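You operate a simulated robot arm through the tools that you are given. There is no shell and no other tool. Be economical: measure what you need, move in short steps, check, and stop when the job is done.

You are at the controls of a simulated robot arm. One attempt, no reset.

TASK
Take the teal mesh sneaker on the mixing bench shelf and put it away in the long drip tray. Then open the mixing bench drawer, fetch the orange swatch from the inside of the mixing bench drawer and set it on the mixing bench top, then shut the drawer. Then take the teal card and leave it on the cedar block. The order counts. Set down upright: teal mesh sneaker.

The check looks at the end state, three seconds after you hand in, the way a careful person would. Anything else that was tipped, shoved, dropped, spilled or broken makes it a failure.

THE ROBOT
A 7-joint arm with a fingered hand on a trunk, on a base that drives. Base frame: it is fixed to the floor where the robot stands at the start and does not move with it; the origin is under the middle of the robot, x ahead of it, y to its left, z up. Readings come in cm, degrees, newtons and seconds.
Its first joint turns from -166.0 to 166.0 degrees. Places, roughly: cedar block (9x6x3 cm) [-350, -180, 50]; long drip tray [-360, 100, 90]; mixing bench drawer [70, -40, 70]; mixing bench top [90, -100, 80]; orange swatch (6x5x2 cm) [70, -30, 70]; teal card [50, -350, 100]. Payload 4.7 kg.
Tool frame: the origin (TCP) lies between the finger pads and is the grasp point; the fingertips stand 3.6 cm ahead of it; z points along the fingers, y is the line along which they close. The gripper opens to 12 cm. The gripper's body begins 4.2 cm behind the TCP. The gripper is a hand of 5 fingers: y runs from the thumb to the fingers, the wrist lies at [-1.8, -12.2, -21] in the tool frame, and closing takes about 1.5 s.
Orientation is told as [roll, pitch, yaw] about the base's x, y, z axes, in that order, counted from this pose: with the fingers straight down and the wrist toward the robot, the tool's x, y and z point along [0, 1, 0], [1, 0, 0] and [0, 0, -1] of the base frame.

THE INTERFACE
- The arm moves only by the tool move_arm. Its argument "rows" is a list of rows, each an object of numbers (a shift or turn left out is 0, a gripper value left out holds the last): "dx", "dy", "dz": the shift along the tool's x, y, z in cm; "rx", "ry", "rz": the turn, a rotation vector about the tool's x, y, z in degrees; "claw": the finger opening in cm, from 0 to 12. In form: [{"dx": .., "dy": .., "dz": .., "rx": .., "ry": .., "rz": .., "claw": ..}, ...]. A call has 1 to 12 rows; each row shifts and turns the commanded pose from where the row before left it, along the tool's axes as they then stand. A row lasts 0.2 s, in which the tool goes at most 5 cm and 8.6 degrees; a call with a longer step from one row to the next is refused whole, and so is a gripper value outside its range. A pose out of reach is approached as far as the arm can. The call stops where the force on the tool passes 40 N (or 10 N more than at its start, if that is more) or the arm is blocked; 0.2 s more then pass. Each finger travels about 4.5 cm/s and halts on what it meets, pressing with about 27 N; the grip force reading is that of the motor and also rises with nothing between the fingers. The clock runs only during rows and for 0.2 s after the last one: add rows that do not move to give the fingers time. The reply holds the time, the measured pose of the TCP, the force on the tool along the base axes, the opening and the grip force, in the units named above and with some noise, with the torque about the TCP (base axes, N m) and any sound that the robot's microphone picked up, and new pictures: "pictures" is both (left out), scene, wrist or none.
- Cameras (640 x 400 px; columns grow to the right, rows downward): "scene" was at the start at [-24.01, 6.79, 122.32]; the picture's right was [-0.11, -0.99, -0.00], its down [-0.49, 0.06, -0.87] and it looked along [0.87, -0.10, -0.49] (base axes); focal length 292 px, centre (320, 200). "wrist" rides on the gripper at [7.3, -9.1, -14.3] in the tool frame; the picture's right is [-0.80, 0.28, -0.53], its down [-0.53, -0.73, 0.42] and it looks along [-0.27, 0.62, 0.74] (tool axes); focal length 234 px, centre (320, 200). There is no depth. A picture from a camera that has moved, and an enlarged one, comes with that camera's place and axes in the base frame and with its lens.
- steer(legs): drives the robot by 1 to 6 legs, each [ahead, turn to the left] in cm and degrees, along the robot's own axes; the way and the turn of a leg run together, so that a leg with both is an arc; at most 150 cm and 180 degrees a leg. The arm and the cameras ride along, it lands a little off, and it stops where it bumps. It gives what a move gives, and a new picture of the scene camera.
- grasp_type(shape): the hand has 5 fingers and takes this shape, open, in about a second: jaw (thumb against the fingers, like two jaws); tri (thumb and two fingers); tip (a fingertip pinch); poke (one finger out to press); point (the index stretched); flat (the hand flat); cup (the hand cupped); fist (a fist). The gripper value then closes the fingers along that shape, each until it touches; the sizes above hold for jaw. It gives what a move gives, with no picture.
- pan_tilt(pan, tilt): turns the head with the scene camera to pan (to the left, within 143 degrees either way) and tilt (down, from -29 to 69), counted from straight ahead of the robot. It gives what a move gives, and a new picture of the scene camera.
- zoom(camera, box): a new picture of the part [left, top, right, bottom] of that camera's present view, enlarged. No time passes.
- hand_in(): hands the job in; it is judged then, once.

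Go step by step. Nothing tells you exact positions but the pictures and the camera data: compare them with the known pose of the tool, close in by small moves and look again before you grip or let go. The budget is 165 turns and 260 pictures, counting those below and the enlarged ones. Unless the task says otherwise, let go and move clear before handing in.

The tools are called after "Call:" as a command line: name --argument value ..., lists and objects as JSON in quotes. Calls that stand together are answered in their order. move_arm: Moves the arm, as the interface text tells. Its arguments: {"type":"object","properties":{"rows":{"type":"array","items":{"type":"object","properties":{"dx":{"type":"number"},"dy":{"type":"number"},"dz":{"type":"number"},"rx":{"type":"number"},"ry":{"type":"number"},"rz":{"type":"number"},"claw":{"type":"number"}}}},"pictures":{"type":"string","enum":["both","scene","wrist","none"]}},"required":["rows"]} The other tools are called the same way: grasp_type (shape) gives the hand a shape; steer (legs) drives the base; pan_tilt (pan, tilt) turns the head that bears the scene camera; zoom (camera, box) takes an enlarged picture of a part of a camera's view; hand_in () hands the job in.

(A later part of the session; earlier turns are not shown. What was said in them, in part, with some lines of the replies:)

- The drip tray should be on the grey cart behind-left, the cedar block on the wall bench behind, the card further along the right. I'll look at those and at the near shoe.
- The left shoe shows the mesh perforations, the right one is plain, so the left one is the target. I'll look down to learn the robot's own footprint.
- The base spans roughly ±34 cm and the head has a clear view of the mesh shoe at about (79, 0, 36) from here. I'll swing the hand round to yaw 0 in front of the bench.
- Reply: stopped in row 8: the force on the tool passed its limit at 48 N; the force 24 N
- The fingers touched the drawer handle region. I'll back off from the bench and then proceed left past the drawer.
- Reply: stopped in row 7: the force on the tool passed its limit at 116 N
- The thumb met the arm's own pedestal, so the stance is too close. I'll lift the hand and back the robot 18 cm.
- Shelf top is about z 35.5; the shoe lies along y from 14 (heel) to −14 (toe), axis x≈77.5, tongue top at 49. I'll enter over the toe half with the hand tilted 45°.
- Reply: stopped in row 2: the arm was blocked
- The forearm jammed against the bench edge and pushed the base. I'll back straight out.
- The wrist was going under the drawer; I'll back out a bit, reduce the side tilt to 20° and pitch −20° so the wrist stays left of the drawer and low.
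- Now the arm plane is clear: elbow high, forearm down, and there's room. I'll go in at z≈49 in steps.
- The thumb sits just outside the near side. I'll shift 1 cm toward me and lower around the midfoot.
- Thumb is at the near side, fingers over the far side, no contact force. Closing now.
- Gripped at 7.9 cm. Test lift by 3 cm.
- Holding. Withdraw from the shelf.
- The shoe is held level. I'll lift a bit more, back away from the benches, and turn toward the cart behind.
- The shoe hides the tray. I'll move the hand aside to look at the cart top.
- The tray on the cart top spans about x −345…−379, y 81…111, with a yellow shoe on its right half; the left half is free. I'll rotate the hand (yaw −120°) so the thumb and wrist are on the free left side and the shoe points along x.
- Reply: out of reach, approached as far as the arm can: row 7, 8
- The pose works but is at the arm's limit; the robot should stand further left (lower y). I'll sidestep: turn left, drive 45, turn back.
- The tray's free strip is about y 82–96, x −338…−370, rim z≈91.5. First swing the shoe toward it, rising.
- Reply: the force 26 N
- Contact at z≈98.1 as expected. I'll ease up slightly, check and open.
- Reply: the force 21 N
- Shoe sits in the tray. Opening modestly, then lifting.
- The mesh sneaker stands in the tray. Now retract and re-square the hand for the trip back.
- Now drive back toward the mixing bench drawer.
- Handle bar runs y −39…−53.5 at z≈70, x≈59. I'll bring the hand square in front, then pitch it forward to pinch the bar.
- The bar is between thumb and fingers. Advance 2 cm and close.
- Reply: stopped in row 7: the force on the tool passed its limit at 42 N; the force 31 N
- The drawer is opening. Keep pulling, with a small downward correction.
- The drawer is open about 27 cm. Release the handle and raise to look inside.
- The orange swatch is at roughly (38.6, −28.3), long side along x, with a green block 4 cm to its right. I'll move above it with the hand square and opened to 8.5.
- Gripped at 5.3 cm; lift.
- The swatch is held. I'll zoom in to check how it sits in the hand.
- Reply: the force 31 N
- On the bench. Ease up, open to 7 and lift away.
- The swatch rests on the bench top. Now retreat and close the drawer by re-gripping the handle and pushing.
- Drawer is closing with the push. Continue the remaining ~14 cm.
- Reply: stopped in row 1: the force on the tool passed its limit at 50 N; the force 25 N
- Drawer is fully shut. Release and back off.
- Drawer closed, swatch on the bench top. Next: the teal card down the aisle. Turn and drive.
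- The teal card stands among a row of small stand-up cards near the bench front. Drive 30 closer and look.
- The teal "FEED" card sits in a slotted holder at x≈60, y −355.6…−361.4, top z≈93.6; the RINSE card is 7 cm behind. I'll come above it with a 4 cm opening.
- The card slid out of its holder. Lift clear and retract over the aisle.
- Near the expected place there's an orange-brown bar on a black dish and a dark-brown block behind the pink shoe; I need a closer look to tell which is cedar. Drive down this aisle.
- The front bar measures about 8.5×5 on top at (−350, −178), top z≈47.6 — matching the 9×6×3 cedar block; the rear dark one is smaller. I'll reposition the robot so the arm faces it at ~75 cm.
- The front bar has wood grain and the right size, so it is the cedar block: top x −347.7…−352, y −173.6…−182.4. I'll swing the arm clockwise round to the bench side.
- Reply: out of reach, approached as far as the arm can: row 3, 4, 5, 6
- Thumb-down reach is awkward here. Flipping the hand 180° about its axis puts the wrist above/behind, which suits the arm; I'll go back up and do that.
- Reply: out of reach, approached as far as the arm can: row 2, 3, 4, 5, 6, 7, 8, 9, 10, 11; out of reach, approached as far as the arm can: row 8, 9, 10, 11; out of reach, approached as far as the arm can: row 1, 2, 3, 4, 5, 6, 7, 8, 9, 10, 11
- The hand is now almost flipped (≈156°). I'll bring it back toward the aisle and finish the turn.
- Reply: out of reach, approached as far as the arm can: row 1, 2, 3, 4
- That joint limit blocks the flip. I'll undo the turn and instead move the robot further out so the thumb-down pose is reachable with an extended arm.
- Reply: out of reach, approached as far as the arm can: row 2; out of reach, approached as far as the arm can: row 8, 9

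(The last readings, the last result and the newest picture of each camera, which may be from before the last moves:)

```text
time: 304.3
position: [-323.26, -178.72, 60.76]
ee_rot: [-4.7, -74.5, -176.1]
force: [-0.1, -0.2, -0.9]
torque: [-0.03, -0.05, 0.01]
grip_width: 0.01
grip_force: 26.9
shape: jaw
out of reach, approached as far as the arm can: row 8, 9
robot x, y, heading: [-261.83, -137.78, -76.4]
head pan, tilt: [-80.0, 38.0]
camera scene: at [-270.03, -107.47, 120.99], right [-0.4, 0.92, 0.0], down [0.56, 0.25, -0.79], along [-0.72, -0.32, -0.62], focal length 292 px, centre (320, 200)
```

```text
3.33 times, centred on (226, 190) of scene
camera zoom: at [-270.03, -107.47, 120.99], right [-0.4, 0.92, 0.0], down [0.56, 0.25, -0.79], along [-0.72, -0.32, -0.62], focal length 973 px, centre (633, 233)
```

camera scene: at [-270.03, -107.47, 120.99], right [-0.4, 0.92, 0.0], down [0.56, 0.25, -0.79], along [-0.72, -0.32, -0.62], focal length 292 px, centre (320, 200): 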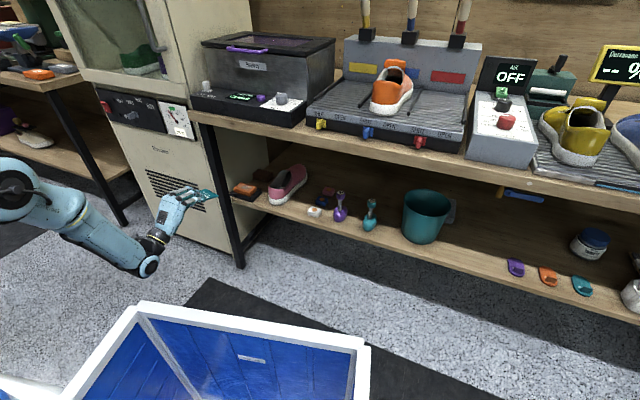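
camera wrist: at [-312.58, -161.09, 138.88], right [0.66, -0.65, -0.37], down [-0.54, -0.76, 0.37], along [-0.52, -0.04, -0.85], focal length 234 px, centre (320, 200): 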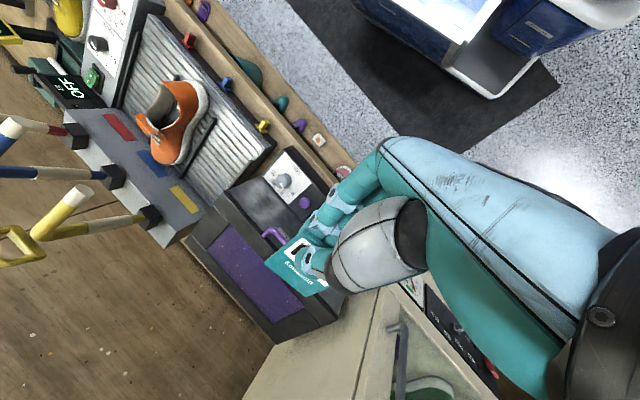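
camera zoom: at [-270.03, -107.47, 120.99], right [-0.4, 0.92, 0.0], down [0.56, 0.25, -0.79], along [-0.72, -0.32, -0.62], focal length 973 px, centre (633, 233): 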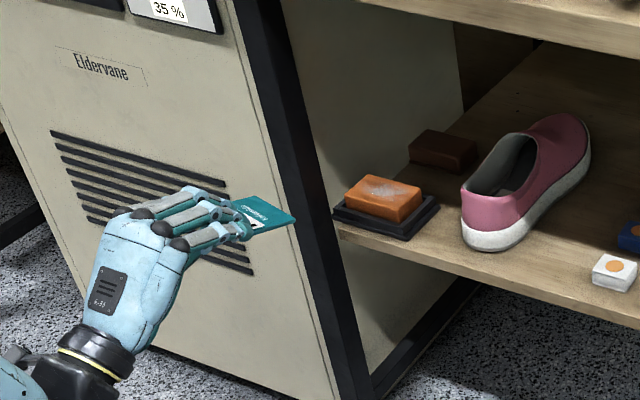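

Call:
move_arm --rows '[{"dx": -0.2, "dy": 0.6, "dz": 3.6}, {"dx": -0.2, "dy": -0.3, "dz": 3.9}, {"dx": -0.2, "dy": -0.5, "dz": 3.9}, {"dx": -0.2, "dy": -0.5, "dz": 3.9}]' --pictures "wrist"

Call:
zoom --camera "scene" --box '[130, 130, 322, 250]'

```text
time: 305.3
position: [-336.86, -180.21, 58.81]
ee_rot: [-0.1, -74.3, 179.4]
force: [0.9, -0.3, -1.3]
torque: [0.01, 0.08, 0.03]
grip_width: 0.0
grip_force: 27.5
shape: jaw
out of reach, approached as far as the arm can: row 1, 3, 4
robot x, y, heading: [-262.23, -137.71, -76.1]
head pan, tilt: [-80.0, 38.0]
camera wrist: at [-320.75, -187.7, 54.11], right [0.44, 0.8, 0.41], down [-0.2, 0.54, -0.82], along [-0.87, 0.28, 0.4], focal length 234 px, centre (320, 200)
```

wrist: 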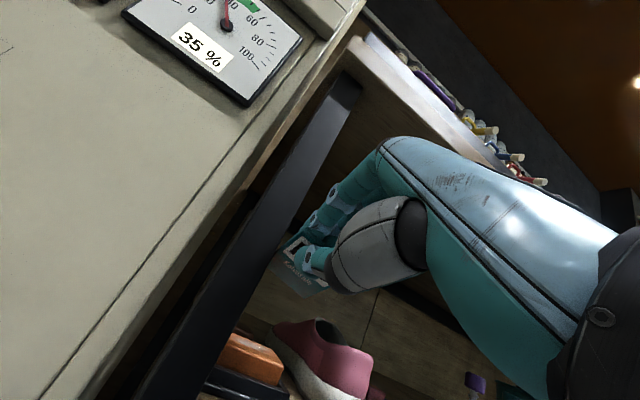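

```text
3.33 times, centred on (226, 190) of scene
camera zoom: at [-270.05, -107.49, 121.0], right [-0.4, 0.92, 0.0], down [0.56, 0.25, -0.79], along [-0.72, -0.32, -0.62], focal length 973 px, centre (633, 233)
```

zoom: 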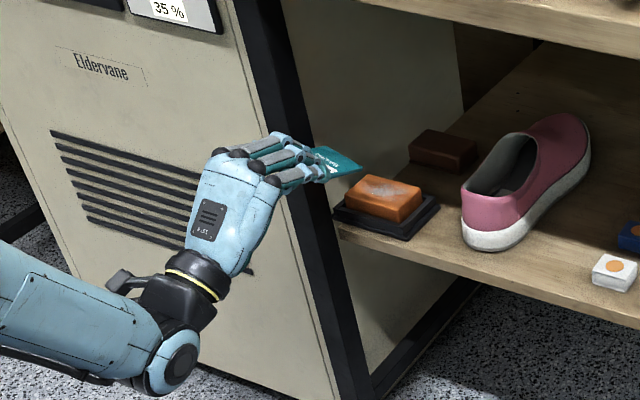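

Call:
move_arm --rows '[{"rx": 8}, {"dx": -2.2}, {"dy": -2.3, "dz": 1.0}, {"dy": -2.3, "dz": 1.0}]' --pictures "none"

Call:
zoom --camera "scene" --box '[150, 130, 310, 230]'

```text
time: 306.3
position: [-334.55, -178.85, 55.81]
ee_rot: [-0.6, -66.4, -179.7]
force: [-0.2, -0.3, 1.8]
torque: [0.04, -0.11, 0.0]
grip_width: 0.02
grip_force: 26.8
shape: jaw
out of reach, approached as far as the arm can: row 2, 3, 4
robot x, y, heading: [-261.95, -137.37, -76.1]
head pan, tilt: [-80.0, 38.0]
```

```text
4.00 times, centred on (230, 180) of scene
camera zoom: at [-270.03, -107.47, 120.99], right [-0.4, 0.92, 0.0], down [0.56, 0.25, -0.79], along [-0.72, -0.32, -0.62], focal length 1168 px, centre (680, 280)
```

zoom: 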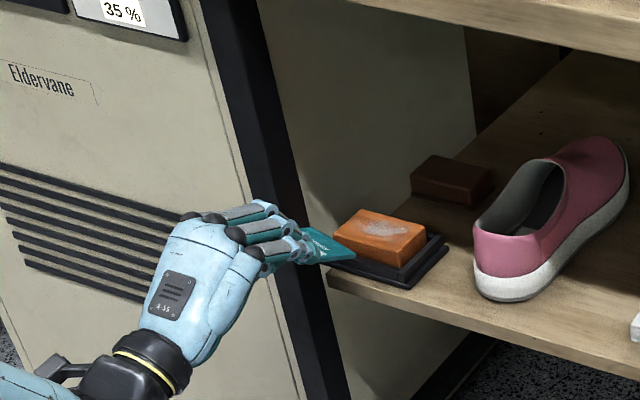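

Call:
pan_tilt --pan -50 --tilt 45

```text
time: 307.3
position: [-334.48, -178.87, 55.98]
ee_rot: [-0.5, -66.3, -179.6]
force: [1.2, -0.4, 0.3]
torque: [-0.01, 0.01, 0.01]
grip_width: 0.02
grip_force: 27.4
shape: jaw
robot x, y, heading: [-262.25, -137.57, -75.9]
head pan, tilt: [-50.0, 45.0]
camera scene: at [-266.94, -110.55, 119.97], right [-0.81, 0.59, 0.0], down [0.42, 0.57, -0.71], along [-0.42, -0.57, -0.71], focal length 292 px, centre (320, 200)
```

scene: 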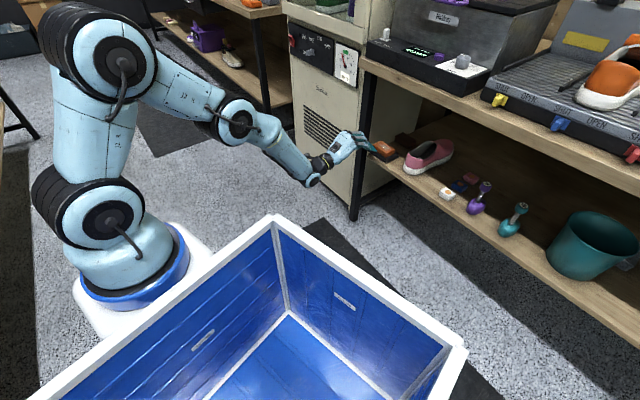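

The wrist bend is the limit; standing further back will flatten the forearm. I'll lift out, turn the robot 22° left and nudge forward so the arm base moves ~13 cm away.

Call:
move_arm --rows '[{"dy": 2.84, "dz": -3.46}, {"dy": 2.84, "dz": -3.46}, {"dy": 2.84, "dz": -3.46}, {"dy": 2.84, "dz": -3.46}, {"dy": 2.84, "dz": -3.46}]' --pictures "none"

Call:
steer --legs '[[0, 22], [9, 0]]'

Call:
pan_tilt --pan -85 --tilt 40

```text
time: 308.5
position: [-324.18, -178.94, 76.25]
ee_rot: [-0.9, -66.4, -179.4]
force: [0.6, 0.6, -0.9]
torque: [0.02, 0.04, 0.03]
grip_width: 0.0
grip_force: 26.6
shape: jaw
robot x, y, heading: [-262.45, -138.04, -76.2]
head pan, tilt: [-50.0, 45.0]
```

```text
time: 310.8
position: [-299.33, -206.53, 75.96]
ee_rot: [-0.8, -66.6, -157.6]
force: [0.0, -0.3, -0.7]
torque: [0.0, -0.02, 0.02]
grip_width: 0.01
grip_force: 27.0
shape: jaw
robot x, y, heading: [-256.74, -145.21, -54.7]
head pan, tilt: [-50.0, 45.0]
camera scene: at [-271.4, -121.74, 119.97], right [-0.97, 0.25, 0.0], down [0.18, 0.68, -0.71], along [-0.18, -0.68, -0.71], focal length 292 px, centre (320, 200)
```

scene: 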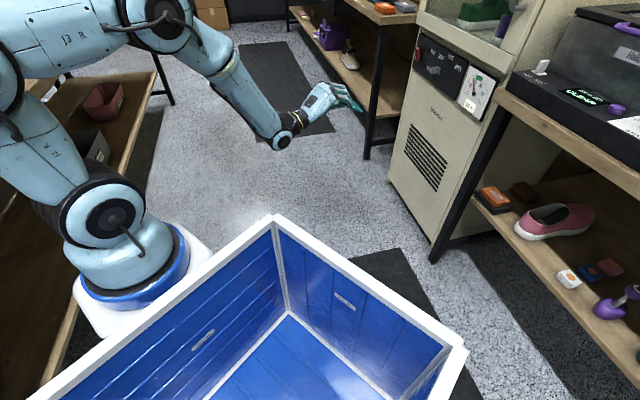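

```text
time: 311.8
position: [-299.32, -206.52, 76.24]
ee_rot: [-0.8, -66.5, -157.6]
force: [-0.6, 0.6, -0.3]
torque: [0.03, 0.04, -0.01]
grip_width: 0.0
grip_force: 27.0
shape: jaw
robot x, y, heading: [-256.74, -145.07, -54.4]
head pan, tilt: [-85.0, 40.0]
camera scene: at [-275.82, -119.39, 120.69], right [-0.65, 0.76, 0.0], down [0.49, 0.42, -0.77], along [-0.58, -0.5, -0.64], focal length 292 px, centre (320, 200)
```

scene: 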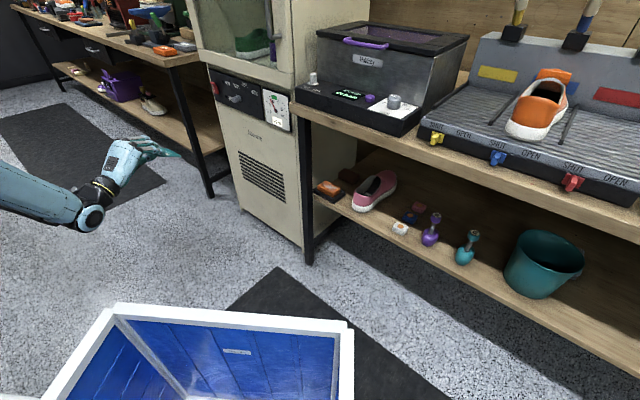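

Call:
move_arm --rows '[{"ry": -6.85, "rz": 2.98}, {"ry": -6.85, "rz": 2.98}, {"ry": -6.85, "rz": 2.98}, {"dx": -3.17, "dy": -0.28, "dz": 3.27}, {"dx": -3.17, "dy": -0.28, "dz": 3.27}, {"dx": -3.17, "dy": -0.28, "dz": 3.27}, {"dx": -3.17, "dy": -0.28, "dz": 3.27}, {"dx": -3.17, "dy": -0.28, "dz": 3.27}, {"dx": -3.17, "dy": -0.28, "dz": 3.27}, {"dx": -3.17, "dy": -0.28, "dz": 3.27}, {"dx": -3.17, "dy": -0.28, "dz": 3.27}, {"dx": -3.17, "dy": -0.28, "dz": 3.27}]' --pictures "scene"

```text
time: 314.4
position: [-324.29, -180.21, 62.11]
ee_rot: [1.0, -66.4, 176.7]
force: [0.0, -0.7, -0.1]
torque: [0.02, -0.04, 0.02]
grip_width: 0.01
grip_force: 26.8
shape: jaw
out of reach, approached as far as the arm can: row 11, 12
robot x, y, heading: [-256.86, -145.31, -54.6]
head pan, tilt: [-85.0, 40.0]
camera scene: at [-275.83, -119.39, 120.69], right [-0.65, 0.76, 0.0], down [0.49, 0.42, -0.77], along [-0.58, -0.5, -0.64], focal length 292 px, centre (320, 200)
```

scene: 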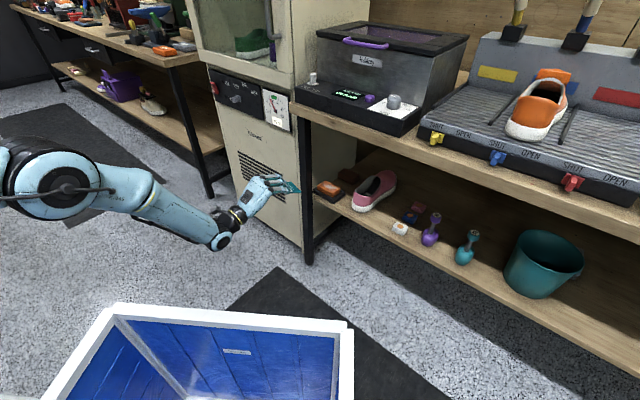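

I'll put the robot on the other side (south of the block, facing the bench), matching the geometry that worked at the drawer handle. First raise and retract the arm.

Call:
move_arm --rows '[{"dy": 3.6, "dz": -2.9}, {"dy": 3.6, "dz": -2.9}, {"dy": 3.6, "dz": -2.9}, {"dy": 3.6, "dz": -2.9}, {"dy": 3.6, "dz": -2.9}, {"dy": 3.6, "dz": -2.9}, {"dy": 3.6, "dz": -2.9}, {"dy": 3.6, "dz": -2.9}, {"dy": 3.6, "dz": -2.9}, {"dy": 3.6, "dz": -2.9}, {"dy": 3.6, "dz": -2.9}]' --pictures "none"

Call:
steer --legs '[[0, -28], [71, 0]]'

```text
time: 316.8
position: [-310.02, -181.04, 108.44]
ee_rot: [-0.9, -66.4, -179.9]
force: [-0.2, -0.3, 0.0]
torque: [0.03, 0.05, -0.03]
grip_width: 0.0
grip_force: 26.9
shape: jaw
out of reach, approached as far as the arm can: row 1, 2
robot x, y, heading: [-256.99, -145.42, -54.7]
head pan, tilt: [-85.0, 40.0]
```

```text
time: 322.1
position: [-310.83, -223.25, 108.53]
ee_rot: [-0.7, -66.6, 152.2]
force: [-1.1, 0.4, 0.2]
torque: [0.0, 0.0, -0.02]
grip_width: 0.0
grip_force: 27.3
shape: jaw
robot x, y, heading: [-247.21, -216.48, -82.3]
head pan, tilt: [-85.0, 40.0]
camera scene: at [-252.01, -184.85, 120.69], right [-0.22, 0.98, 0.0], down [0.63, 0.14, -0.77], along [-0.75, -0.17, -0.64], focal length 292 px, centre (320, 200)
```

scene: 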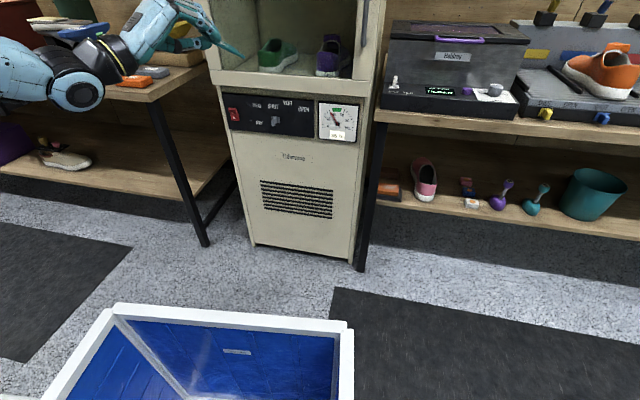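

I need the arm in front of the robot before turning. Swing it round to the robot's front at safe height.

Call:
move_arm --rows '[{"dx": 4.7, "dy": -0.38, "dz": -0.87, "ry": 3.6, "rz": -1.56}, {"dx": 4.7, "dy": -0.38, "dz": -0.87, "ry": 3.6, "rz": -1.56}, {"dx": 4.7, "dy": -0.38, "dz": -0.87, "ry": 3.6, "rz": -1.56}, {"dx": 4.7, "dy": -0.38, "dz": -0.87, "ry": 3.6, "rz": -1.56}, {"dx": 4.7, "dy": -0.38, "dz": -0.87, "ry": 3.6, "rz": -1.56}, {"dx": 4.7, "dy": -0.38, "dz": -0.87, "ry": 3.6, "rz": -1.56}, {"dx": 4.7, "dy": -0.38, "dz": -0.87, "ry": 3.6, "rz": -1.56}, {"dx": 4.7, "dy": -0.38, "dz": -0.87, "ry": 3.6, "rz": -1.56}, {"dx": 4.7, "dy": -0.38, "dz": -0.87, "ry": 3.6, "rz": -1.56}, {"dx": 4.7, "dy": -0.38, "dz": -0.87, "ry": 3.6, "rz": -1.56}, {"dx": 4.7, "dy": -0.38, "dz": -0.87, "ry": 3.6, "rz": -1.56}, {"dx": 4.7, "dy": -0.38, "dz": -0.87, "ry": 3.6, "rz": -1.56}]' --pictures "none"

Call:
move_arm --rows '[{"dx": 4.7, "dy": -0.38, "dz": -0.87, "ry": 3.6, "rz": -1.56}, {"dx": 4.7, "dy": -0.38, "dz": -0.87, "ry": 3.6, "rz": -1.56}, {"dx": 4.7, "dy": -0.38, "dz": -0.87, "ry": 3.6, "rz": -1.56}, {"dx": 4.7, "dy": -0.38, "dz": -0.87, "ry": 3.6, "rz": -1.56}, {"dx": 4.7, "dy": -0.38, "dz": -0.87, "ry": 3.6, "rz": -1.56}, {"dx": 4.7, "dy": -0.38, "dz": -0.87, "ry": 3.6, "rz": -1.56}, {"dx": 4.7, "dy": -0.38, "dz": -0.87, "ry": 3.6, "rz": -1.56}, {"dx": 4.7, "dy": -0.38, "dz": -0.87, "ry": 3.6, "rz": -1.56}, {"dx": 4.7, "dy": -0.38, "dz": -0.87, "ry": 3.6, "rz": -1.56}, {"ry": 6.9, "rz": -2.98}, {"ry": 6.9, "rz": -2.98}, {"ry": 6.9, "rz": -2.98}]' --pictures "none"

```text
time: 324.7
position: [-306.37, -279.05, 108.2]
ee_rot: [-0.5, -66.2, -161.0]
force: [0.2, 0.3, -0.6]
torque: [0.0, 0.0, 0.0]
grip_width: 0.01
grip_force: 27.2
shape: jaw
robot x, y, heading: [-247.07, -216.45, -82.2]
head pan, tilt: [-85.0, 40.0]
```

```text
time: 327.3
position: [-272.09, -310.77, 108.86]
ee_rot: [1.2, -65.7, -119.6]
force: [-0.1, 0.4, -0.1]
torque: [0.02, -0.05, 0.02]
grip_width: 0.0
grip_force: 27.5
shape: jaw
out of reach, approached as far as the arm can: row 10, 11, 12
robot x, y, heading: [-247.17, -216.71, -82.6]
head pan, tilt: [-85.0, 40.0]
```

The limit depends on the order of rotations: I'll go tool-down again, yaw to +40° relative to the arm (as at the drawer), and then pitch.

Call:
move_arm --rows '[{"rx": 7.3}, {"rx": 7.3}, {"rx": 7.3}, {"rx": 7.3}, {"rx": 7.3}, {"rx": 7.3}, {"rx": 7.3}, {"rx": 7.3}, {"rx": 7.3}]' --pictures "none"

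Call:
move_arm --rows '[{"rz": -7.5}, {"rz": -7.5}, {"rz": -7.5}, {"rz": -7.5}, {"rz": -7.5}, {"rz": -7.5}]' --pictures "none"

Call:
move_arm --rows '[{"rx": -7.5}, {"rx": -7.5}, {"rx": -7.5}, {"rx": -7.5}, {"rx": -7.5}, {"rx": -7.5}, {"rx": -7.5}, {"rx": -7.5}, {"rx": -7.5}, {"rx": -7.5}]' --pictures "none"

```text
time: 329.3
position: [-273.36, -310.68, 109.53]
ee_rot: [-0.3, -5.5, -120.7]
force: [-0.3, 0.3, 0.5]
torque: [0.01, 0.0, 0.01]
grip_width: 0.0
grip_force: 26.8
shape: jaw
out of reach, approached as far as the arm can: row 5, 6
robot x, y, heading: [-247.16, -216.67, -82.3]
head pan, tilt: [-85.0, 40.0]
```

```text
time: 330.7
position: [-273.23, -310.84, 109.7]
ee_rot: [-4.3, -3.9, -75.5]
force: [-0.9, -0.3, 0.1]
torque: [0.02, 0.04, -0.01]
grip_width: 0.03
grip_force: 27.1
shape: jaw
robot x, y, heading: [-247.19, -216.56, -82.3]
head pan, tilt: [-85.0, 40.0]
```

```text
time: 332.9
position: [-273.28, -310.65, 109.73]
ee_rot: [-21.4, -78.2, -54.9]
force: [-0.5, 0.8, 0.1]
torque: [0.09, 0.01, -0.03]
grip_width: 0.0
grip_force: 27.7
shape: jaw
robot x, y, heading: [-247.18, -216.61, -82.3]
head pan, tilt: [-85.0, 40.0]
```

Call:
move_arm --rows '[{"dx": 2.18, "dy": -0.63, "dz": -4.1}, {"dx": 2.18, "dy": -0.63, "dz": -4.1}, {"dx": 2.18, "dy": -0.63, "dz": -4.1}, {"dx": 2.18, "dy": -0.63, "dz": -4.1}, {"dx": 2.18, "dy": -0.63, "dz": -4.1}, {"dx": 2.18, "dy": -0.63, "dz": -4.1}, {"dx": 2.18, "dy": -0.63, "dz": -4.1}, {"dx": 2.18, "dy": -0.63, "dz": -4.1}, {"dx": 2.18, "dy": -0.63, "dz": -4.1}]' --pictures "none"

Call:
steer --legs '[[-60, 0], [0, -30], [30, 0], [0, -28]]'

Call:
pan_tilt --pan -20 --tilt 38

```text
time: 334.9
position: [-263.42, -269.73, 109.86]
ee_rot: [-20.4, -78.1, -55.7]
force: [1.7, 0.4, 0.7]
torque: [0.01, 0.0, 0.02]
grip_width: 0.0
grip_force: 26.9
shape: jaw
robot x, y, heading: [-247.41, -216.39, -82.5]
head pan, tilt: [-85.0, 40.0]
```

```text
time: 342.8
position: [-320.4, -198.81, 109.82]
ee_rot: [-20.8, -78.1, -114.9]
force: [-0.2, -0.6, -0.1]
torque: [0.02, -0.04, 0.0]
grip_width: 0.01
grip_force: 27.1
shape: jaw
robot x, y, heading: [-266.79, -185.55, -141.8]
head pan, tilt: [-85.0, 40.0]
camera scene: at [-241.65, -165.35, 120.7], right [0.73, 0.69, 0.0], down [0.44, -0.47, -0.77], along [-0.53, 0.56, -0.64], focal length 292 px, centre (320, 200)
```

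scene: 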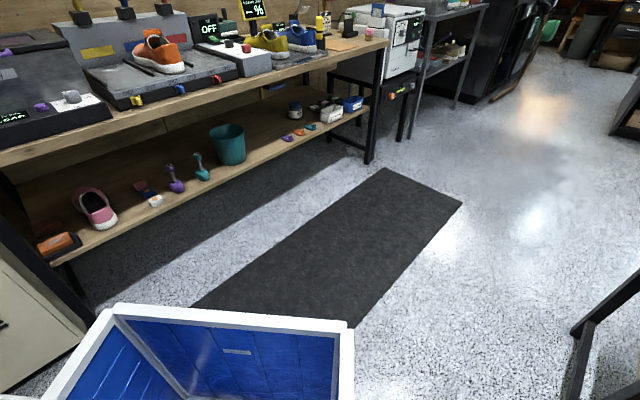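

```text
time: 344.1
position: [-320.57, -198.73, 109.75]
ee_rot: [-20.7, -78.1, -115.0]
force: [0.2, 0.2, -0.7]
torque: [-0.02, -0.02, -0.01]
grip_width: 0.0
grip_force: 27.2
shape: jaw
robot x, y, heading: [-266.92, -185.41, -141.6]
head pan, tilt: [-20.0, 38.0]
camera scene: at [-244.01, -174.24, 120.99], right [-0.31, 0.95, 0.0], down [0.58, 0.19, -0.79], along [-0.75, -0.25, -0.62], focal length 292 px, centre (320, 200)
```

scene: 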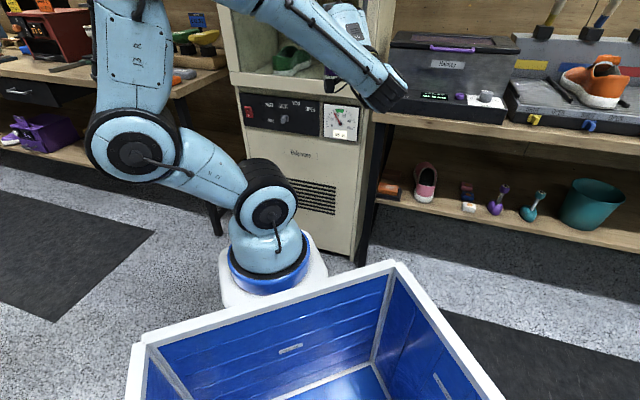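

Call:
move_arm --rows '[{"rx": 0.55, "ry": -7.18, "rz": 1.4}, {"rx": 0.55, "ry": -7.18, "rz": 1.4}, {"rx": 0.55, "ry": -7.18, "rz": 1.4}, {"rx": 0.55, "ry": -7.18, "rz": 1.4}, {"rx": 0.55, "ry": -7.18, "rz": 1.4}, {"rx": 0.55, "ry": -7.18, "rz": 1.4}]' --pictures "none"

Call:
move_arm --rows '[{"dx": -1.57, "dy": -4.0, "dz": 1.45}, {"dx": -1.57, "dy": -4.0, "dz": 1.45}, {"dx": -1.57, "dy": -4.0, "dz": 1.45}, {"dx": -1.57, "dy": -4.0, "dz": 1.45}, {"dx": -1.57, "dy": -4.0, "dz": 1.45}, {"dx": -1.57, "dy": -4.0, "dz": 1.45}, {"dx": -1.57, "dy": -4.0, "dz": 1.45}]' --pictures "scene"

```text
time: 345.6
position: [-320.37, -198.85, 109.68]
ee_rot: [-21.2, -77.9, -158.5]
force: [-0.6, -0.9, 0.1]
torque: [-0.02, -0.01, 0.0]
grip_width: 0.0
grip_force: 26.9
shape: jaw
robot x, y, heading: [-266.64, -185.55, -141.8]
head pan, tilt: [-20.0, 38.0]
```

```text
time: 347.1
position: [-325.07, -185.7, 81.06]
ee_rot: [-21.3, -78.0, -158.3]
force: [-0.6, 0.2, 0.1]
torque: [-0.02, -0.05, 0.0]
grip_width: 0.0
grip_force: 26.9
shape: jaw
robot x, y, heading: [-266.6, -185.33, -141.8]
head pan, tilt: [-20.0, 38.0]
camera scene: at [-244.01, -174.23, 120.99], right [-0.32, 0.95, 0.0], down [0.58, 0.19, -0.79], along [-0.75, -0.25, -0.62], focal length 292 px, centre (320, 200)
```

scene: 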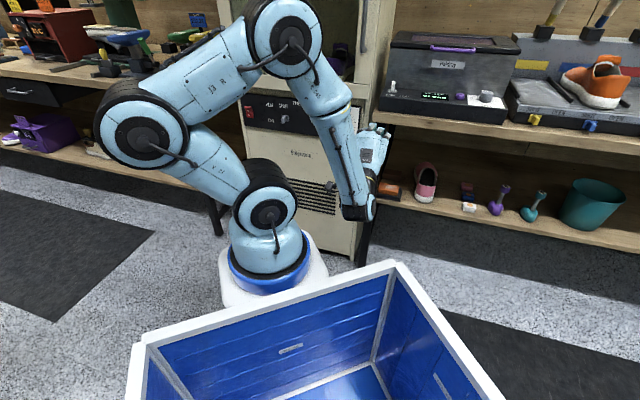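

Call:
move_arm --rows '[{"dx": -1.57, "dy": -4.0, "dz": 1.45}, {"dx": -1.57, "dy": -4.0, "dz": 1.45}, {"dx": -1.57, "dy": -4.0, "dz": 1.45}, {"dx": -1.57, "dy": -4.0, "dz": 1.45}, {"dx": 0.2, "dy": -2.9, "dz": 1.5}, {"dx": 0.2, "dy": -2.9, "dz": 1.5}]' --pictures "both"

Call:
zoom --camera "scene" --box '[340, 110, 500, 210]'

```text
time: 348.6
position: [-332.25, -171.7, 66.29]
ee_rot: [-19.1, -78.1, -160.3]
force: [-1.1, 0.3, -0.2]
torque: [-0.02, -0.02, 0.04]
grip_width: 0.02
grip_force: 27.1
shape: jaw
out of reach, approached as far as the arm can: row 1, 2, 3, 4, 5, 6
robot x, y, heading: [-266.67, -185.25, -141.6]
head pan, tilt: [-20.0, 38.0]
camera scene: at [-244.01, -174.23, 120.99], right [-0.32, 0.95, 0.0], down [0.58, 0.19, -0.79], along [-0.75, -0.25, -0.62], focal length 292 px, centre (320, 200)
camera wrist: at [-316.24, -178.06, 59.8], right [0.45, 0.79, 0.43], down [-0.28, 0.58, -0.76], along [-0.85, 0.22, 0.48], focal length 234 px, centre (320, 200)
```

scene: 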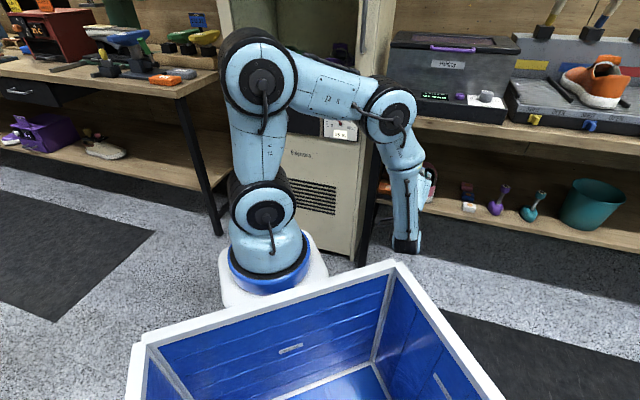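
wrist: 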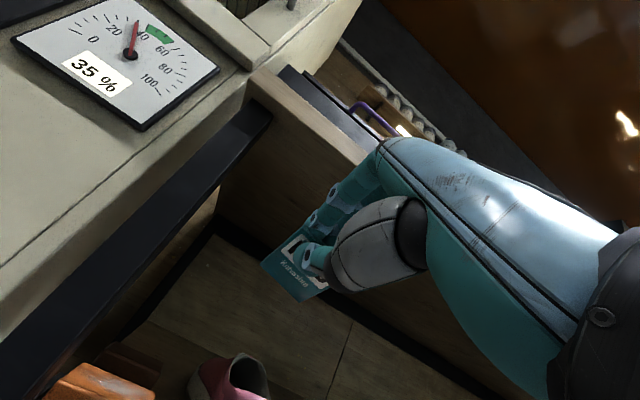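

```text
4.00 times, centred on (420, 160) of scene
camera zoom: at [-244.01, -174.23, 120.99], right [-0.32, 0.95, 0.0], down [0.58, 0.19, -0.79], along [-0.75, -0.25, -0.62], focal length 1168 px, centre (-80, 360)
```

zoom: 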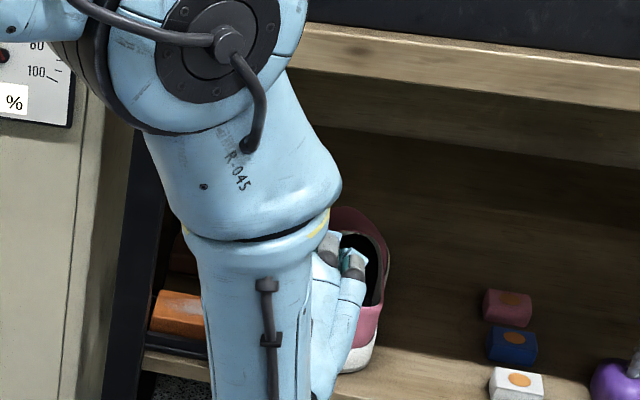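

Both stances hit the wrist-bend limit because the arm is too folded. I'll lift out, and place the robot at the far side of the aisle so the arm reaches nearly straight, keeping this hand configuration.

Call:
move_arm --rows '[{"dx": 0.2, "dy": 3.96, "dz": -1.78}, {"dx": 0.2, "dy": 3.96, "dz": -1.78}, {"dx": 0.2, "dy": 3.96, "dz": -1.78}, {"dx": 0.2, "dy": 3.96, "dz": -1.78}, {"dx": 0.2, "dy": 3.96, "dz": -1.78}, {"dx": 0.2, "dy": 3.96, "dz": -1.78}, {"dx": 0.2, "dy": 3.96, "dz": -1.78}, {"dx": 0.2, "dy": 3.96, "dz": -1.78}, {"dx": 0.2, "dy": 3.96, "dz": -1.78}, {"dx": 0.2, "dy": 3.96, "dz": -1.78}]' --pictures "none"

Call:
steer --legs '[[0, 52], [-45, 0], [0, 20], [32, 0], [0, -20]]'

```text
time: 350.8
position: [-322.41, -176.8, 108.18]
ee_rot: [-20.7, -78.0, -158.8]
force: [-0.1, 0.6, 0.6]
torque: [0.0, 0.01, 0.03]
grip_width: 0.01
grip_force: 27.2
shape: jaw
robot x, y, heading: [-266.62, -185.37, -141.7]
head pan, tilt: [-20.0, 38.0]
```

```text
time: 359.8
position: [-296.26, -209.82, 108.2]
ee_rot: [-21.3, -78.0, -104.6]
force: [0.2, 0.1, 0.4]
torque: [0.03, -0.03, -0.04]
grip_width: 0.0
grip_force: 27.1
shape: jaw
robot x, y, heading: [-255.9, -170.21, -87.7]
head pan, tilt: [-20.0, 38.0]
camera scene: at [-251.95, -145.25, 120.99], right [-0.95, 0.31, 0.0], down [0.19, 0.59, -0.79], along [-0.24, -0.75, -0.62], focal length 292 px, centre (320, 200)
```

scene: 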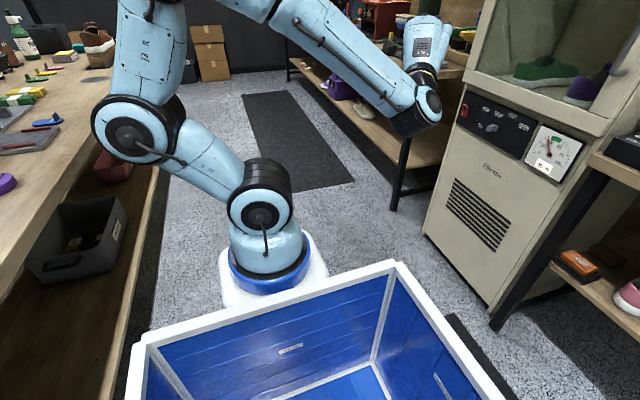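

Call:
move_arm --rows '[{"dx": -4.58, "dy": -0.66, "dz": -1.56}, {"dx": -4.58, "dy": -0.66, "dz": -1.56}, {"dx": -4.58, "dy": -0.66, "dz": -1.56}, {"dx": -4.58, "dy": -0.66, "dz": -1.56}, {"dx": -4.58, "dy": -0.66, "dz": -1.56}, {"rx": 0.51, "ry": -6.6, "rz": 1.28}, {"rx": 0.51, "ry": -6.6, "rz": 1.28}, {"rx": 0.51, "ry": -6.6, "rz": 1.28}, {"rx": 0.51, "ry": -6.6, "rz": 1.28}]' --pictures "none"

Call:
move_arm --rows '[{"dx": -3.28, "dy": -2.92, "dz": 2.12}, {"dx": -3.28, "dy": -2.92, "dz": 2.12}, {"dx": -3.28, "dy": -2.92, "dz": 2.12}, {"dx": -3.28, "dy": -2.92, "dz": 2.12}, {"dx": -3.28, "dy": -2.92, "dz": 2.12}, {"rx": 0.51, "ry": -6.6, "rz": 1.28}, {"rx": 0.51, "ry": -6.6, "rz": 1.28}, {"rx": 0.51, "ry": -6.6, "rz": 1.28}, {"rx": 0.51, "ry": -6.6, "rz": 1.28}]' --pictures "none"

Call:
pan_tilt --pan -50 --tilt 38

```text
time: 361.8
position: [-310.14, -189.74, 108.18]
ee_rot: [-21.4, -78.0, -131.5]
force: [-0.5, 0.0, -0.1]
torque: [-0.01, -0.01, 0.0]
grip_width: 0.0
grip_force: 27.0
shape: jaw
robot x, y, heading: [-256.21, -169.83, -87.8]
head pan, tilt: [-20.0, 38.0]
```

```text
time: 363.8
position: [-324.99, -177.64, 93.16]
ee_rot: [-22.4, -78.1, -157.6]
force: [-0.4, 1.0, -0.4]
torque: [-0.01, -0.03, 0.03]
grip_width: 0.0
grip_force: 26.9
shape: jaw
robot x, y, heading: [-256.17, -170.14, -88.1]
head pan, tilt: [-20.0, 38.0]
```

```text
time: 364.7
position: [-324.95, -177.64, 93.24]
ee_rot: [-22.3, -77.9, -157.3]
force: [0.1, 0.3, -1.0]
torque: [-0.02, 0.0, 0.0]
grip_width: 0.0
grip_force: 27.0
shape: jaw
robot x, y, heading: [-256.16, -169.95, -88.2]
head pan, tilt: [-50.0, 38.0]
camera scene: at [-255.7, -142.82, 120.99], right [-0.67, 0.74, 0.0], down [0.46, 0.41, -0.79], along [-0.58, -0.53, -0.62], focal length 292 px, centre (320, 200)
```

scene: 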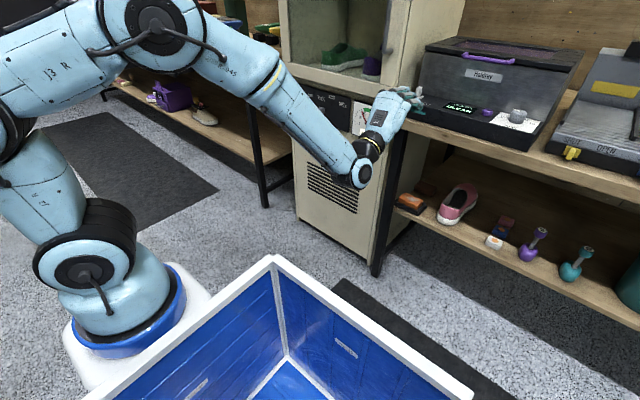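

Call:
move_arm --rows '[{"dx": 0.32, "dy": -4.1, "dz": 0.8}, {"dx": 0.32, "dy": -4.1, "dz": 0.8}, {"dx": 0.32, "dy": -4.1, "dz": 0.8}, {"dx": 0.32, "dy": -4.1, "dz": 0.8}, {"dx": 0.32, "dy": -4.1, "dz": 0.8}, {"dx": 0.32, "dy": -4.1, "dz": 0.8}, {"dx": 0.32, "dy": -4.1, "dz": 0.8}, {"dx": 0.32, "dy": -4.1, "dz": 0.8}]' --pictures "scene"

```text
time: 366.5
position: [-323.91, -176.03, 62.06]
ee_rot: [-18.4, -78.3, -160.6]
force: [0.2, 0.2, 0.1]
torque: [-0.02, -0.05, 0.03]
grip_width: 0.0
grip_force: 26.6
shape: jaw
out of reach, approached as far as the arm can: row 7, 8
robot x, y, heading: [-256.03, -170.32, -88.0]
head pan, tilt: [-50.0, 38.0]
camera scene: at [-255.71, -142.81, 120.99], right [-0.67, 0.74, 0.0], down [0.46, 0.41, -0.79], along [-0.59, -0.53, -0.62], focal length 292 px, centre (320, 200)
```

scene: 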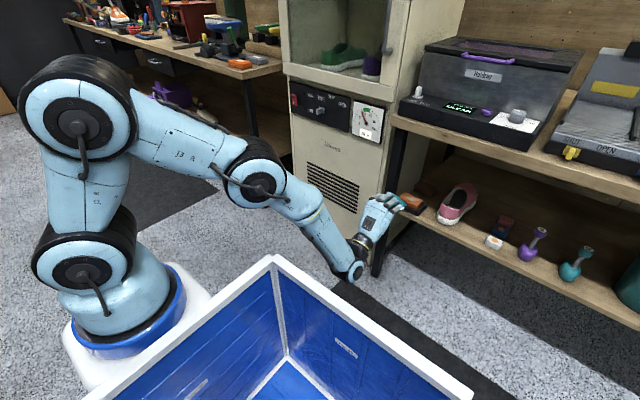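

Call:
move_arm --rows '[{"dx": 0.6, "dy": 0.93, "dz": 4.5}, {"dx": 0.6, "dy": 0.93, "dz": 4.5}, {"dx": 0.6, "dy": 0.93, "dz": 4.5}, {"dx": 0.15, "dy": -1.96, "dz": 0.38}, {"dx": 0.15, "dy": -1.96, "dz": 0.38}]' --pictures "wrist"

Call:
zoom --camera "scene" --box '[340, 160, 500, 260]'

```text
time: 367.7
position: [-337.95, -178.13, 58.07]
ee_rot: [-22.4, -78.0, -157.3]
force: [-0.2, 0.2, -0.2]
torque: [0.03, -0.04, 0.02]
grip_width: 0.0
grip_force: 27.5
shape: jaw
robot x, y, heading: [-256.03, -169.93, -88.0]
head pan, tilt: [-50.0, 38.0]
camera wrist: at [-322.01, -184.7, 51.45], right [0.45, 0.78, 0.44], down [-0.28, 0.59, -0.76], along [-0.85, 0.22, 0.49], focal length 234 px, centre (320, 200)
```

wrist: 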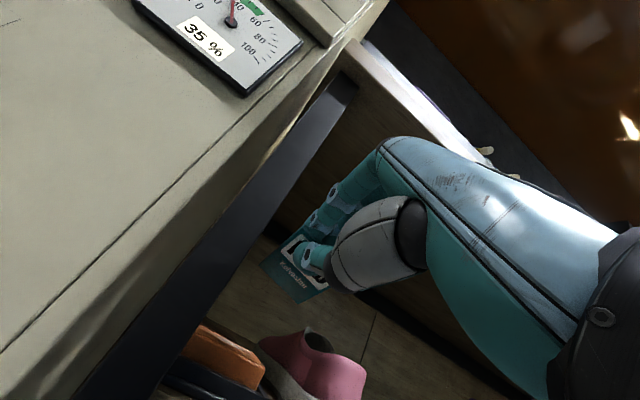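

```text
4.00 times, centred on (420, 210) of scene
camera zoom: at [-255.72, -142.81, 120.99], right [-0.67, 0.74, 0.0], down [0.46, 0.41, -0.79], along [-0.59, -0.53, -0.62], focal length 1168 px, centre (-80, 160)
```

zoom: 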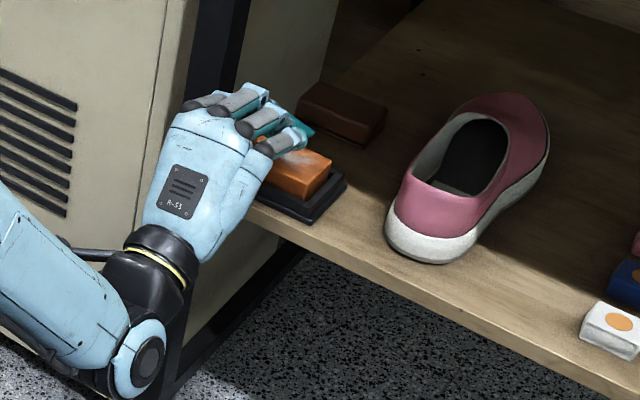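

Reachable now. Level the small roll and move in over the block.

Call:
move_arm --rows '[{"rz": 4.4}, {"dx": 0.2, "dy": -1.3, "dz": 2.43}, {"dx": 0.2, "dy": -1.3, "dz": 2.43}, {"dx": 0.1, "dy": -1.3, "dz": 1.6}]' --pictures "wrist"

Call:
zoom --camera "scene" --box '[370, 165, 466, 225]'

```text
time: 368.7
position: [-343.38, -177.51, 53.0]
ee_rot: [-2.4, -78.9, -177.1]
force: [-0.7, -0.1, 0.4]
torque: [0.01, -0.02, 0.0]
grip_width: 0.03
grip_force: 27.1
shape: jaw
out of reach, approached as far as the arm can: row 3, 4
robot x, y, heading: [-255.89, -170.44, -88.2]
head pan, tilt: [-50.0, 38.0]
camera wrist: at [-327.48, -184.55, 46.82], right [0.46, 0.8, 0.38], down [-0.28, 0.54, -0.8], along [-0.85, 0.26, 0.47], focal length 234 px, centre (320, 200)
```

wrist: 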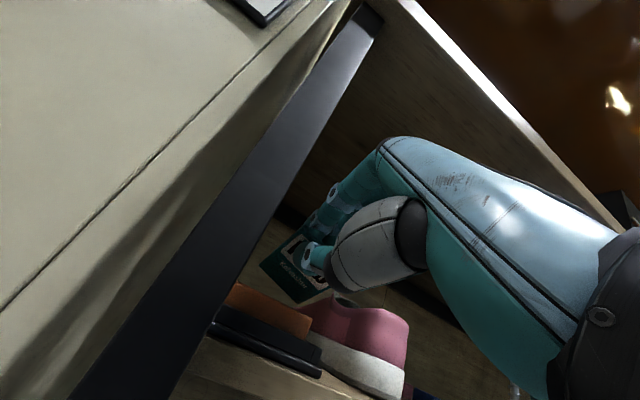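

```text
6.67 times, centred on (418, 195) of scene
camera zoom: at [-255.72, -142.81, 120.99], right [-0.67, 0.74, 0.0], down [0.46, 0.41, -0.79], along [-0.59, -0.53, -0.62], focal length 1946 px, centre (-333, 233)
```

zoom: 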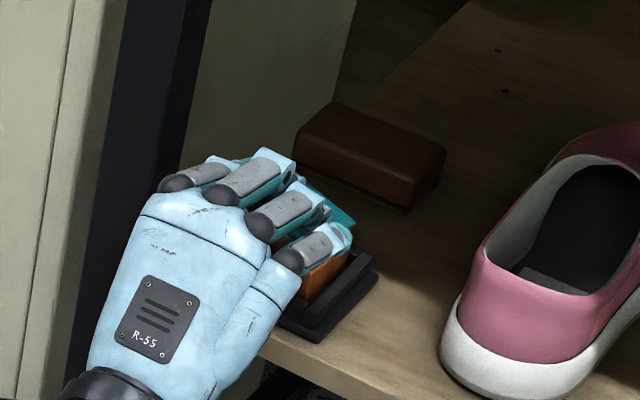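

Before releasing I must be sure which block is cedar: zoom on the rear block.

Call:
zoom --camera "scene" --box '[408, 174, 440, 198]'

Call:
zoom --camera "wrist" --box '[180, 230, 340, 390]'

```text
16.00 times, centred on (424, 186) of scene
camera zoom: at [-255.72, -142.81, 120.99], right [-0.67, 0.74, 0.0], down [0.46, 0.41, -0.79], along [-0.59, -0.53, -0.62], focal length 4671 px, centre (-1344, 424)
```

zoom: 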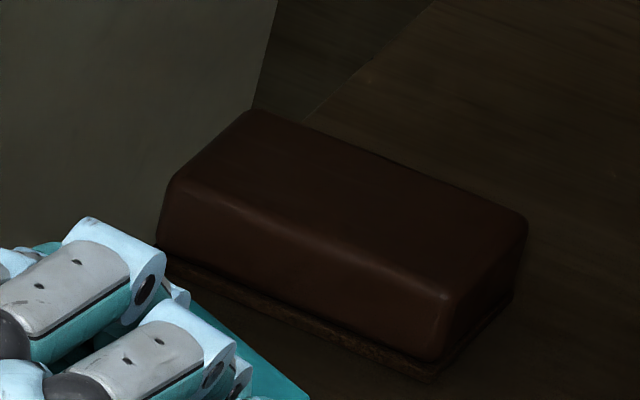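

```text
2.50 times, centred on (260, 310) of wrist
camera zoom: at [-327.48, -184.55, 46.82], right [0.46, 0.8, 0.38], down [-0.28, 0.54, -0.8], along [-0.85, 0.26, 0.47], focal length 585 px, centre (470, -75)
```

zoom: 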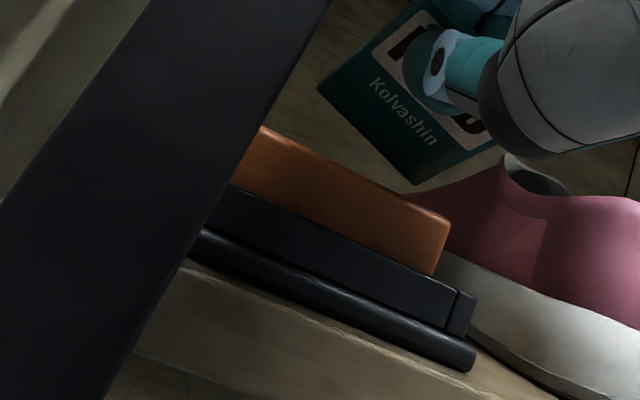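

The rear one is a smooth brush-like piece; the front one is the wood block. Reduce the pitch slightly and lower onto it.

Call:
move_arm --rows '[{"rx": 5}, {"dx": 0.8, "dy": -0.84, "dz": 0.7}, {"dy": -0.84, "dz": 0.7}, {}]' --pictures "wrist"

Call:
zoom --camera "scene" --box '[370, 165, 466, 225]'

```text
time: 369.7
position: [-344.15, -178.3, 51.09]
ee_rot: [-1.3, -73.9, -178.6]
force: [-0.1, -0.3, 2.5]
torque: [0.13, 0.22, 0.0]
grip_width: 0.0
grip_force: 26.5
shape: jaw
robot x, y, heading: [-256.04, -170.07, -88.2]
head pan, tilt: [-50.0, 38.0]
camera wrist: at [-327.78, -185.45, 46.3], right [0.42, 0.8, 0.42], down [-0.21, 0.54, -0.82], along [-0.88, 0.26, 0.39], focal length 234 px, centre (320, 200)
```

wrist: 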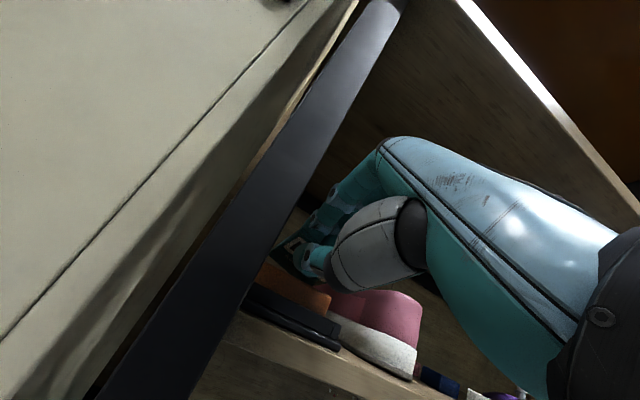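

```text
6.67 times, centred on (418, 195) of scene
camera zoom: at [-255.71, -142.81, 120.99], right [-0.67, 0.74, 0.0], down [0.46, 0.41, -0.79], along [-0.59, -0.53, -0.62], focal length 1946 px, centre (-333, 233)
```

zoom: 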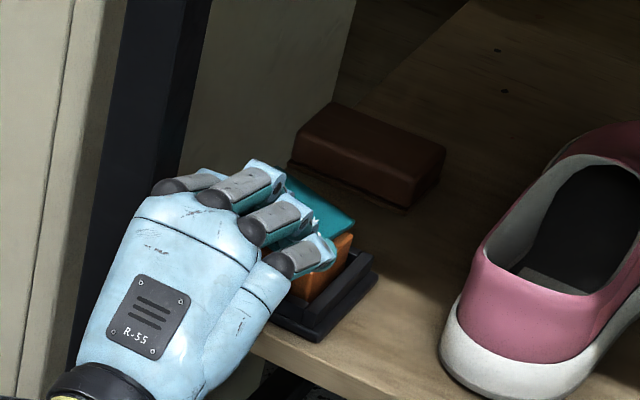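

Call:
move_arm --rows '[{"dy": 0.2, "dz": 0.75}, {}]' --pictures "none"

Call:
move_arm --rows '[{"claw": 1.5}, {}, {"claw": 3.5}, {}, {}, {}]' --pictures "wrist"

Call:
zoom --camera "scene" --box '[370, 165, 466, 225]'

```text
time: 370.3
position: [-344.81, -178.27, 50.99]
ee_rot: [-1.2, -73.8, -178.6]
force: [1.2, 0.8, 2.2]
torque: [0.12, 0.21, -0.01]
grip_width: 0.03
grip_force: 27.0
shape: jaw
robot x, y, heading: [-256.14, -170.16, -87.9]
head pan, tilt: [-50.0, 38.0]
```

```text
time: 371.7
position: [-344.77, -178.3, 50.92]
ee_rot: [-1.3, -73.8, -178.5]
force: [-0.2, 0.8, 0.0]
torque: [0.01, 0.02, -0.01]
grip_width: 3.46
grip_force: 0.1
shape: jaw
robot x, y, heading: [-256.18, -169.91, -87.9]
head pan, tilt: [-50.0, 38.0]
camera wrist: at [-328.53, -185.38, 46.24], right [0.42, 0.8, 0.42], down [-0.21, 0.54, -0.82], along [-0.88, 0.26, 0.39], focal length 234 px, centre (320, 200)
```

wrist: 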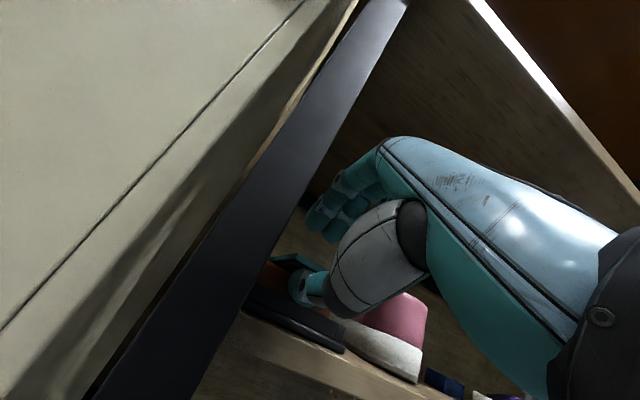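

```text
6.67 times, centred on (418, 195) of scene
camera zoom: at [-255.72, -142.81, 120.99], right [-0.67, 0.74, 0.0], down [0.46, 0.41, -0.79], along [-0.59, -0.53, -0.62], focal length 1946 px, centre (-333, 233)
```

zoom: 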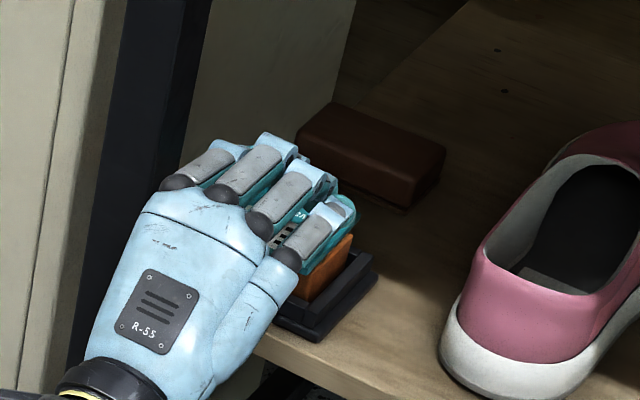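

Call:
move_arm --rows '[{"dy": -0.28, "dz": -0.96}, {"dy": -0.28, "dz": -0.96}, {"dy": -0.56, "dz": -1.92}, {"dy": -0.56, "dz": -1.92}, {"dy": -0.84, "dz": -2.9}]' --pictures "wrist"

Call:
zoom --camera "scene" --box '[370, 165, 466, 225]'

```text
time: 372.9
position: [-336.07, -178.51, 50.87]
ee_rot: [-0.7, -73.9, -179.5]
force: [0.0, 0.2, 0.0]
torque: [0.02, -0.01, -0.01]
grip_width: 3.48
grip_force: 0.1
shape: jaw
robot x, y, heading: [-256.42, -170.03, -87.8]
head pan, tilt: [-50.0, 38.0]
camera wrist: at [-319.73, -185.66, 46.18], right [0.43, 0.8, 0.42], down [-0.2, 0.54, -0.82], along [-0.88, 0.27, 0.39], focal length 234 px, centre (320, 200)
```

wrist: 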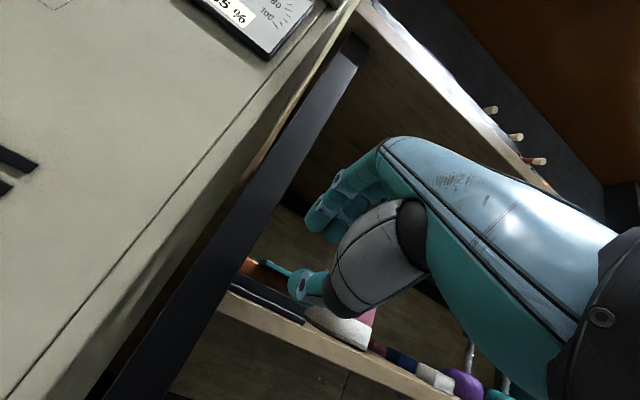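

```text
6.67 times, centred on (418, 195) of scene
camera zoom: at [-255.71, -142.81, 120.99], right [-0.67, 0.74, 0.0], down [0.46, 0.41, -0.79], along [-0.59, -0.53, -0.62], focal length 1946 px, centre (-333, 233)
```

zoom: 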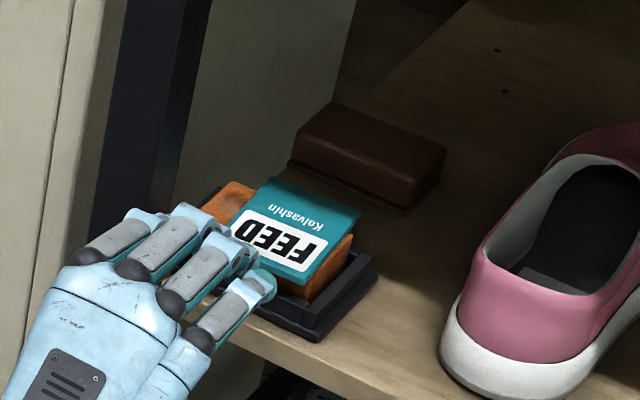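

The card lies on the block. Retreat further and check.

Call:
move_arm --rows '[{"dy": -1.1, "dz": -3.85}, {"dy": -1.1, "dz": -3.85}, {"dy": -0.5, "dz": -3}, {"dy": 3.5, "dz": -2.5}, {"dy": 4, "dz": -2}, {"dy": 4, "dz": -2}]' --pictures "none"

Call:
zoom --camera "scene" --box '[370, 165, 466, 225]'

```text
time: 374.3
position: [-321.6, -178.11, 64.16]
ee_rot: [-0.7, -73.9, -179.6]
force: [0.5, 0.2, 0.2]
torque: [0.01, 0.03, -0.03]
grip_width: 3.5
grip_force: 0.1
shape: jaw
robot x, y, heading: [-255.98, -170.07, -87.8]
head pan, tilt: [-50.0, 38.0]
```

```text
6.67 times, centred on (418, 195) of scene
camera zoom: at [-255.71, -142.81, 120.99], right [-0.67, 0.74, 0.0], down [0.46, 0.41, -0.79], along [-0.59, -0.53, -0.62], focal length 1946 px, centre (-333, 233)
```

zoom: 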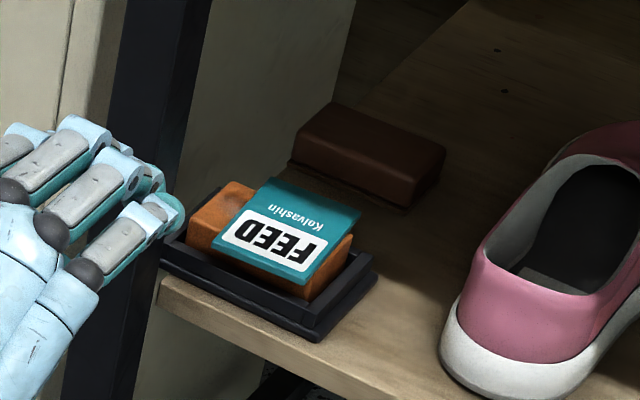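

The teal card rests on the cedar block and the hand is clear; the sneaker is in the drip tray, the swatch is on the bench top and the drawer is shut. Handing in.

Call:
hand_in

```text
The job is handed in.
```

I finished all three parts in order and handed the job in; the verdict hasn't come back. One call was a judgment: which block was the cedar one.

- **Sneaker:** the teal mesh sneaker stands upright in the long drip tray, next to the yellow shoe that was already there.
- **Swatch and drawer:** the orange swatch lies on the mixing bench top, about 1 cm back from the front edge. The drawer is shut.
- **Card:** the teal "FEED" card lies flat on the orange-brown wooden block in the black dish on the wall-bench shelf. A darker block of similar size sits behind it. I chose the front one because its 9×6×3 cm size and its position fit best, and the rear one looked more like a brush.
- **Contacts along the way:** while reaching for the sneaker, the arm jammed on the bench edge and pushed the base a few centimetres. The hand also brushed the drawer handle and the robot's own pedestal. I saw nothing tipped or moved out of place afterwards.
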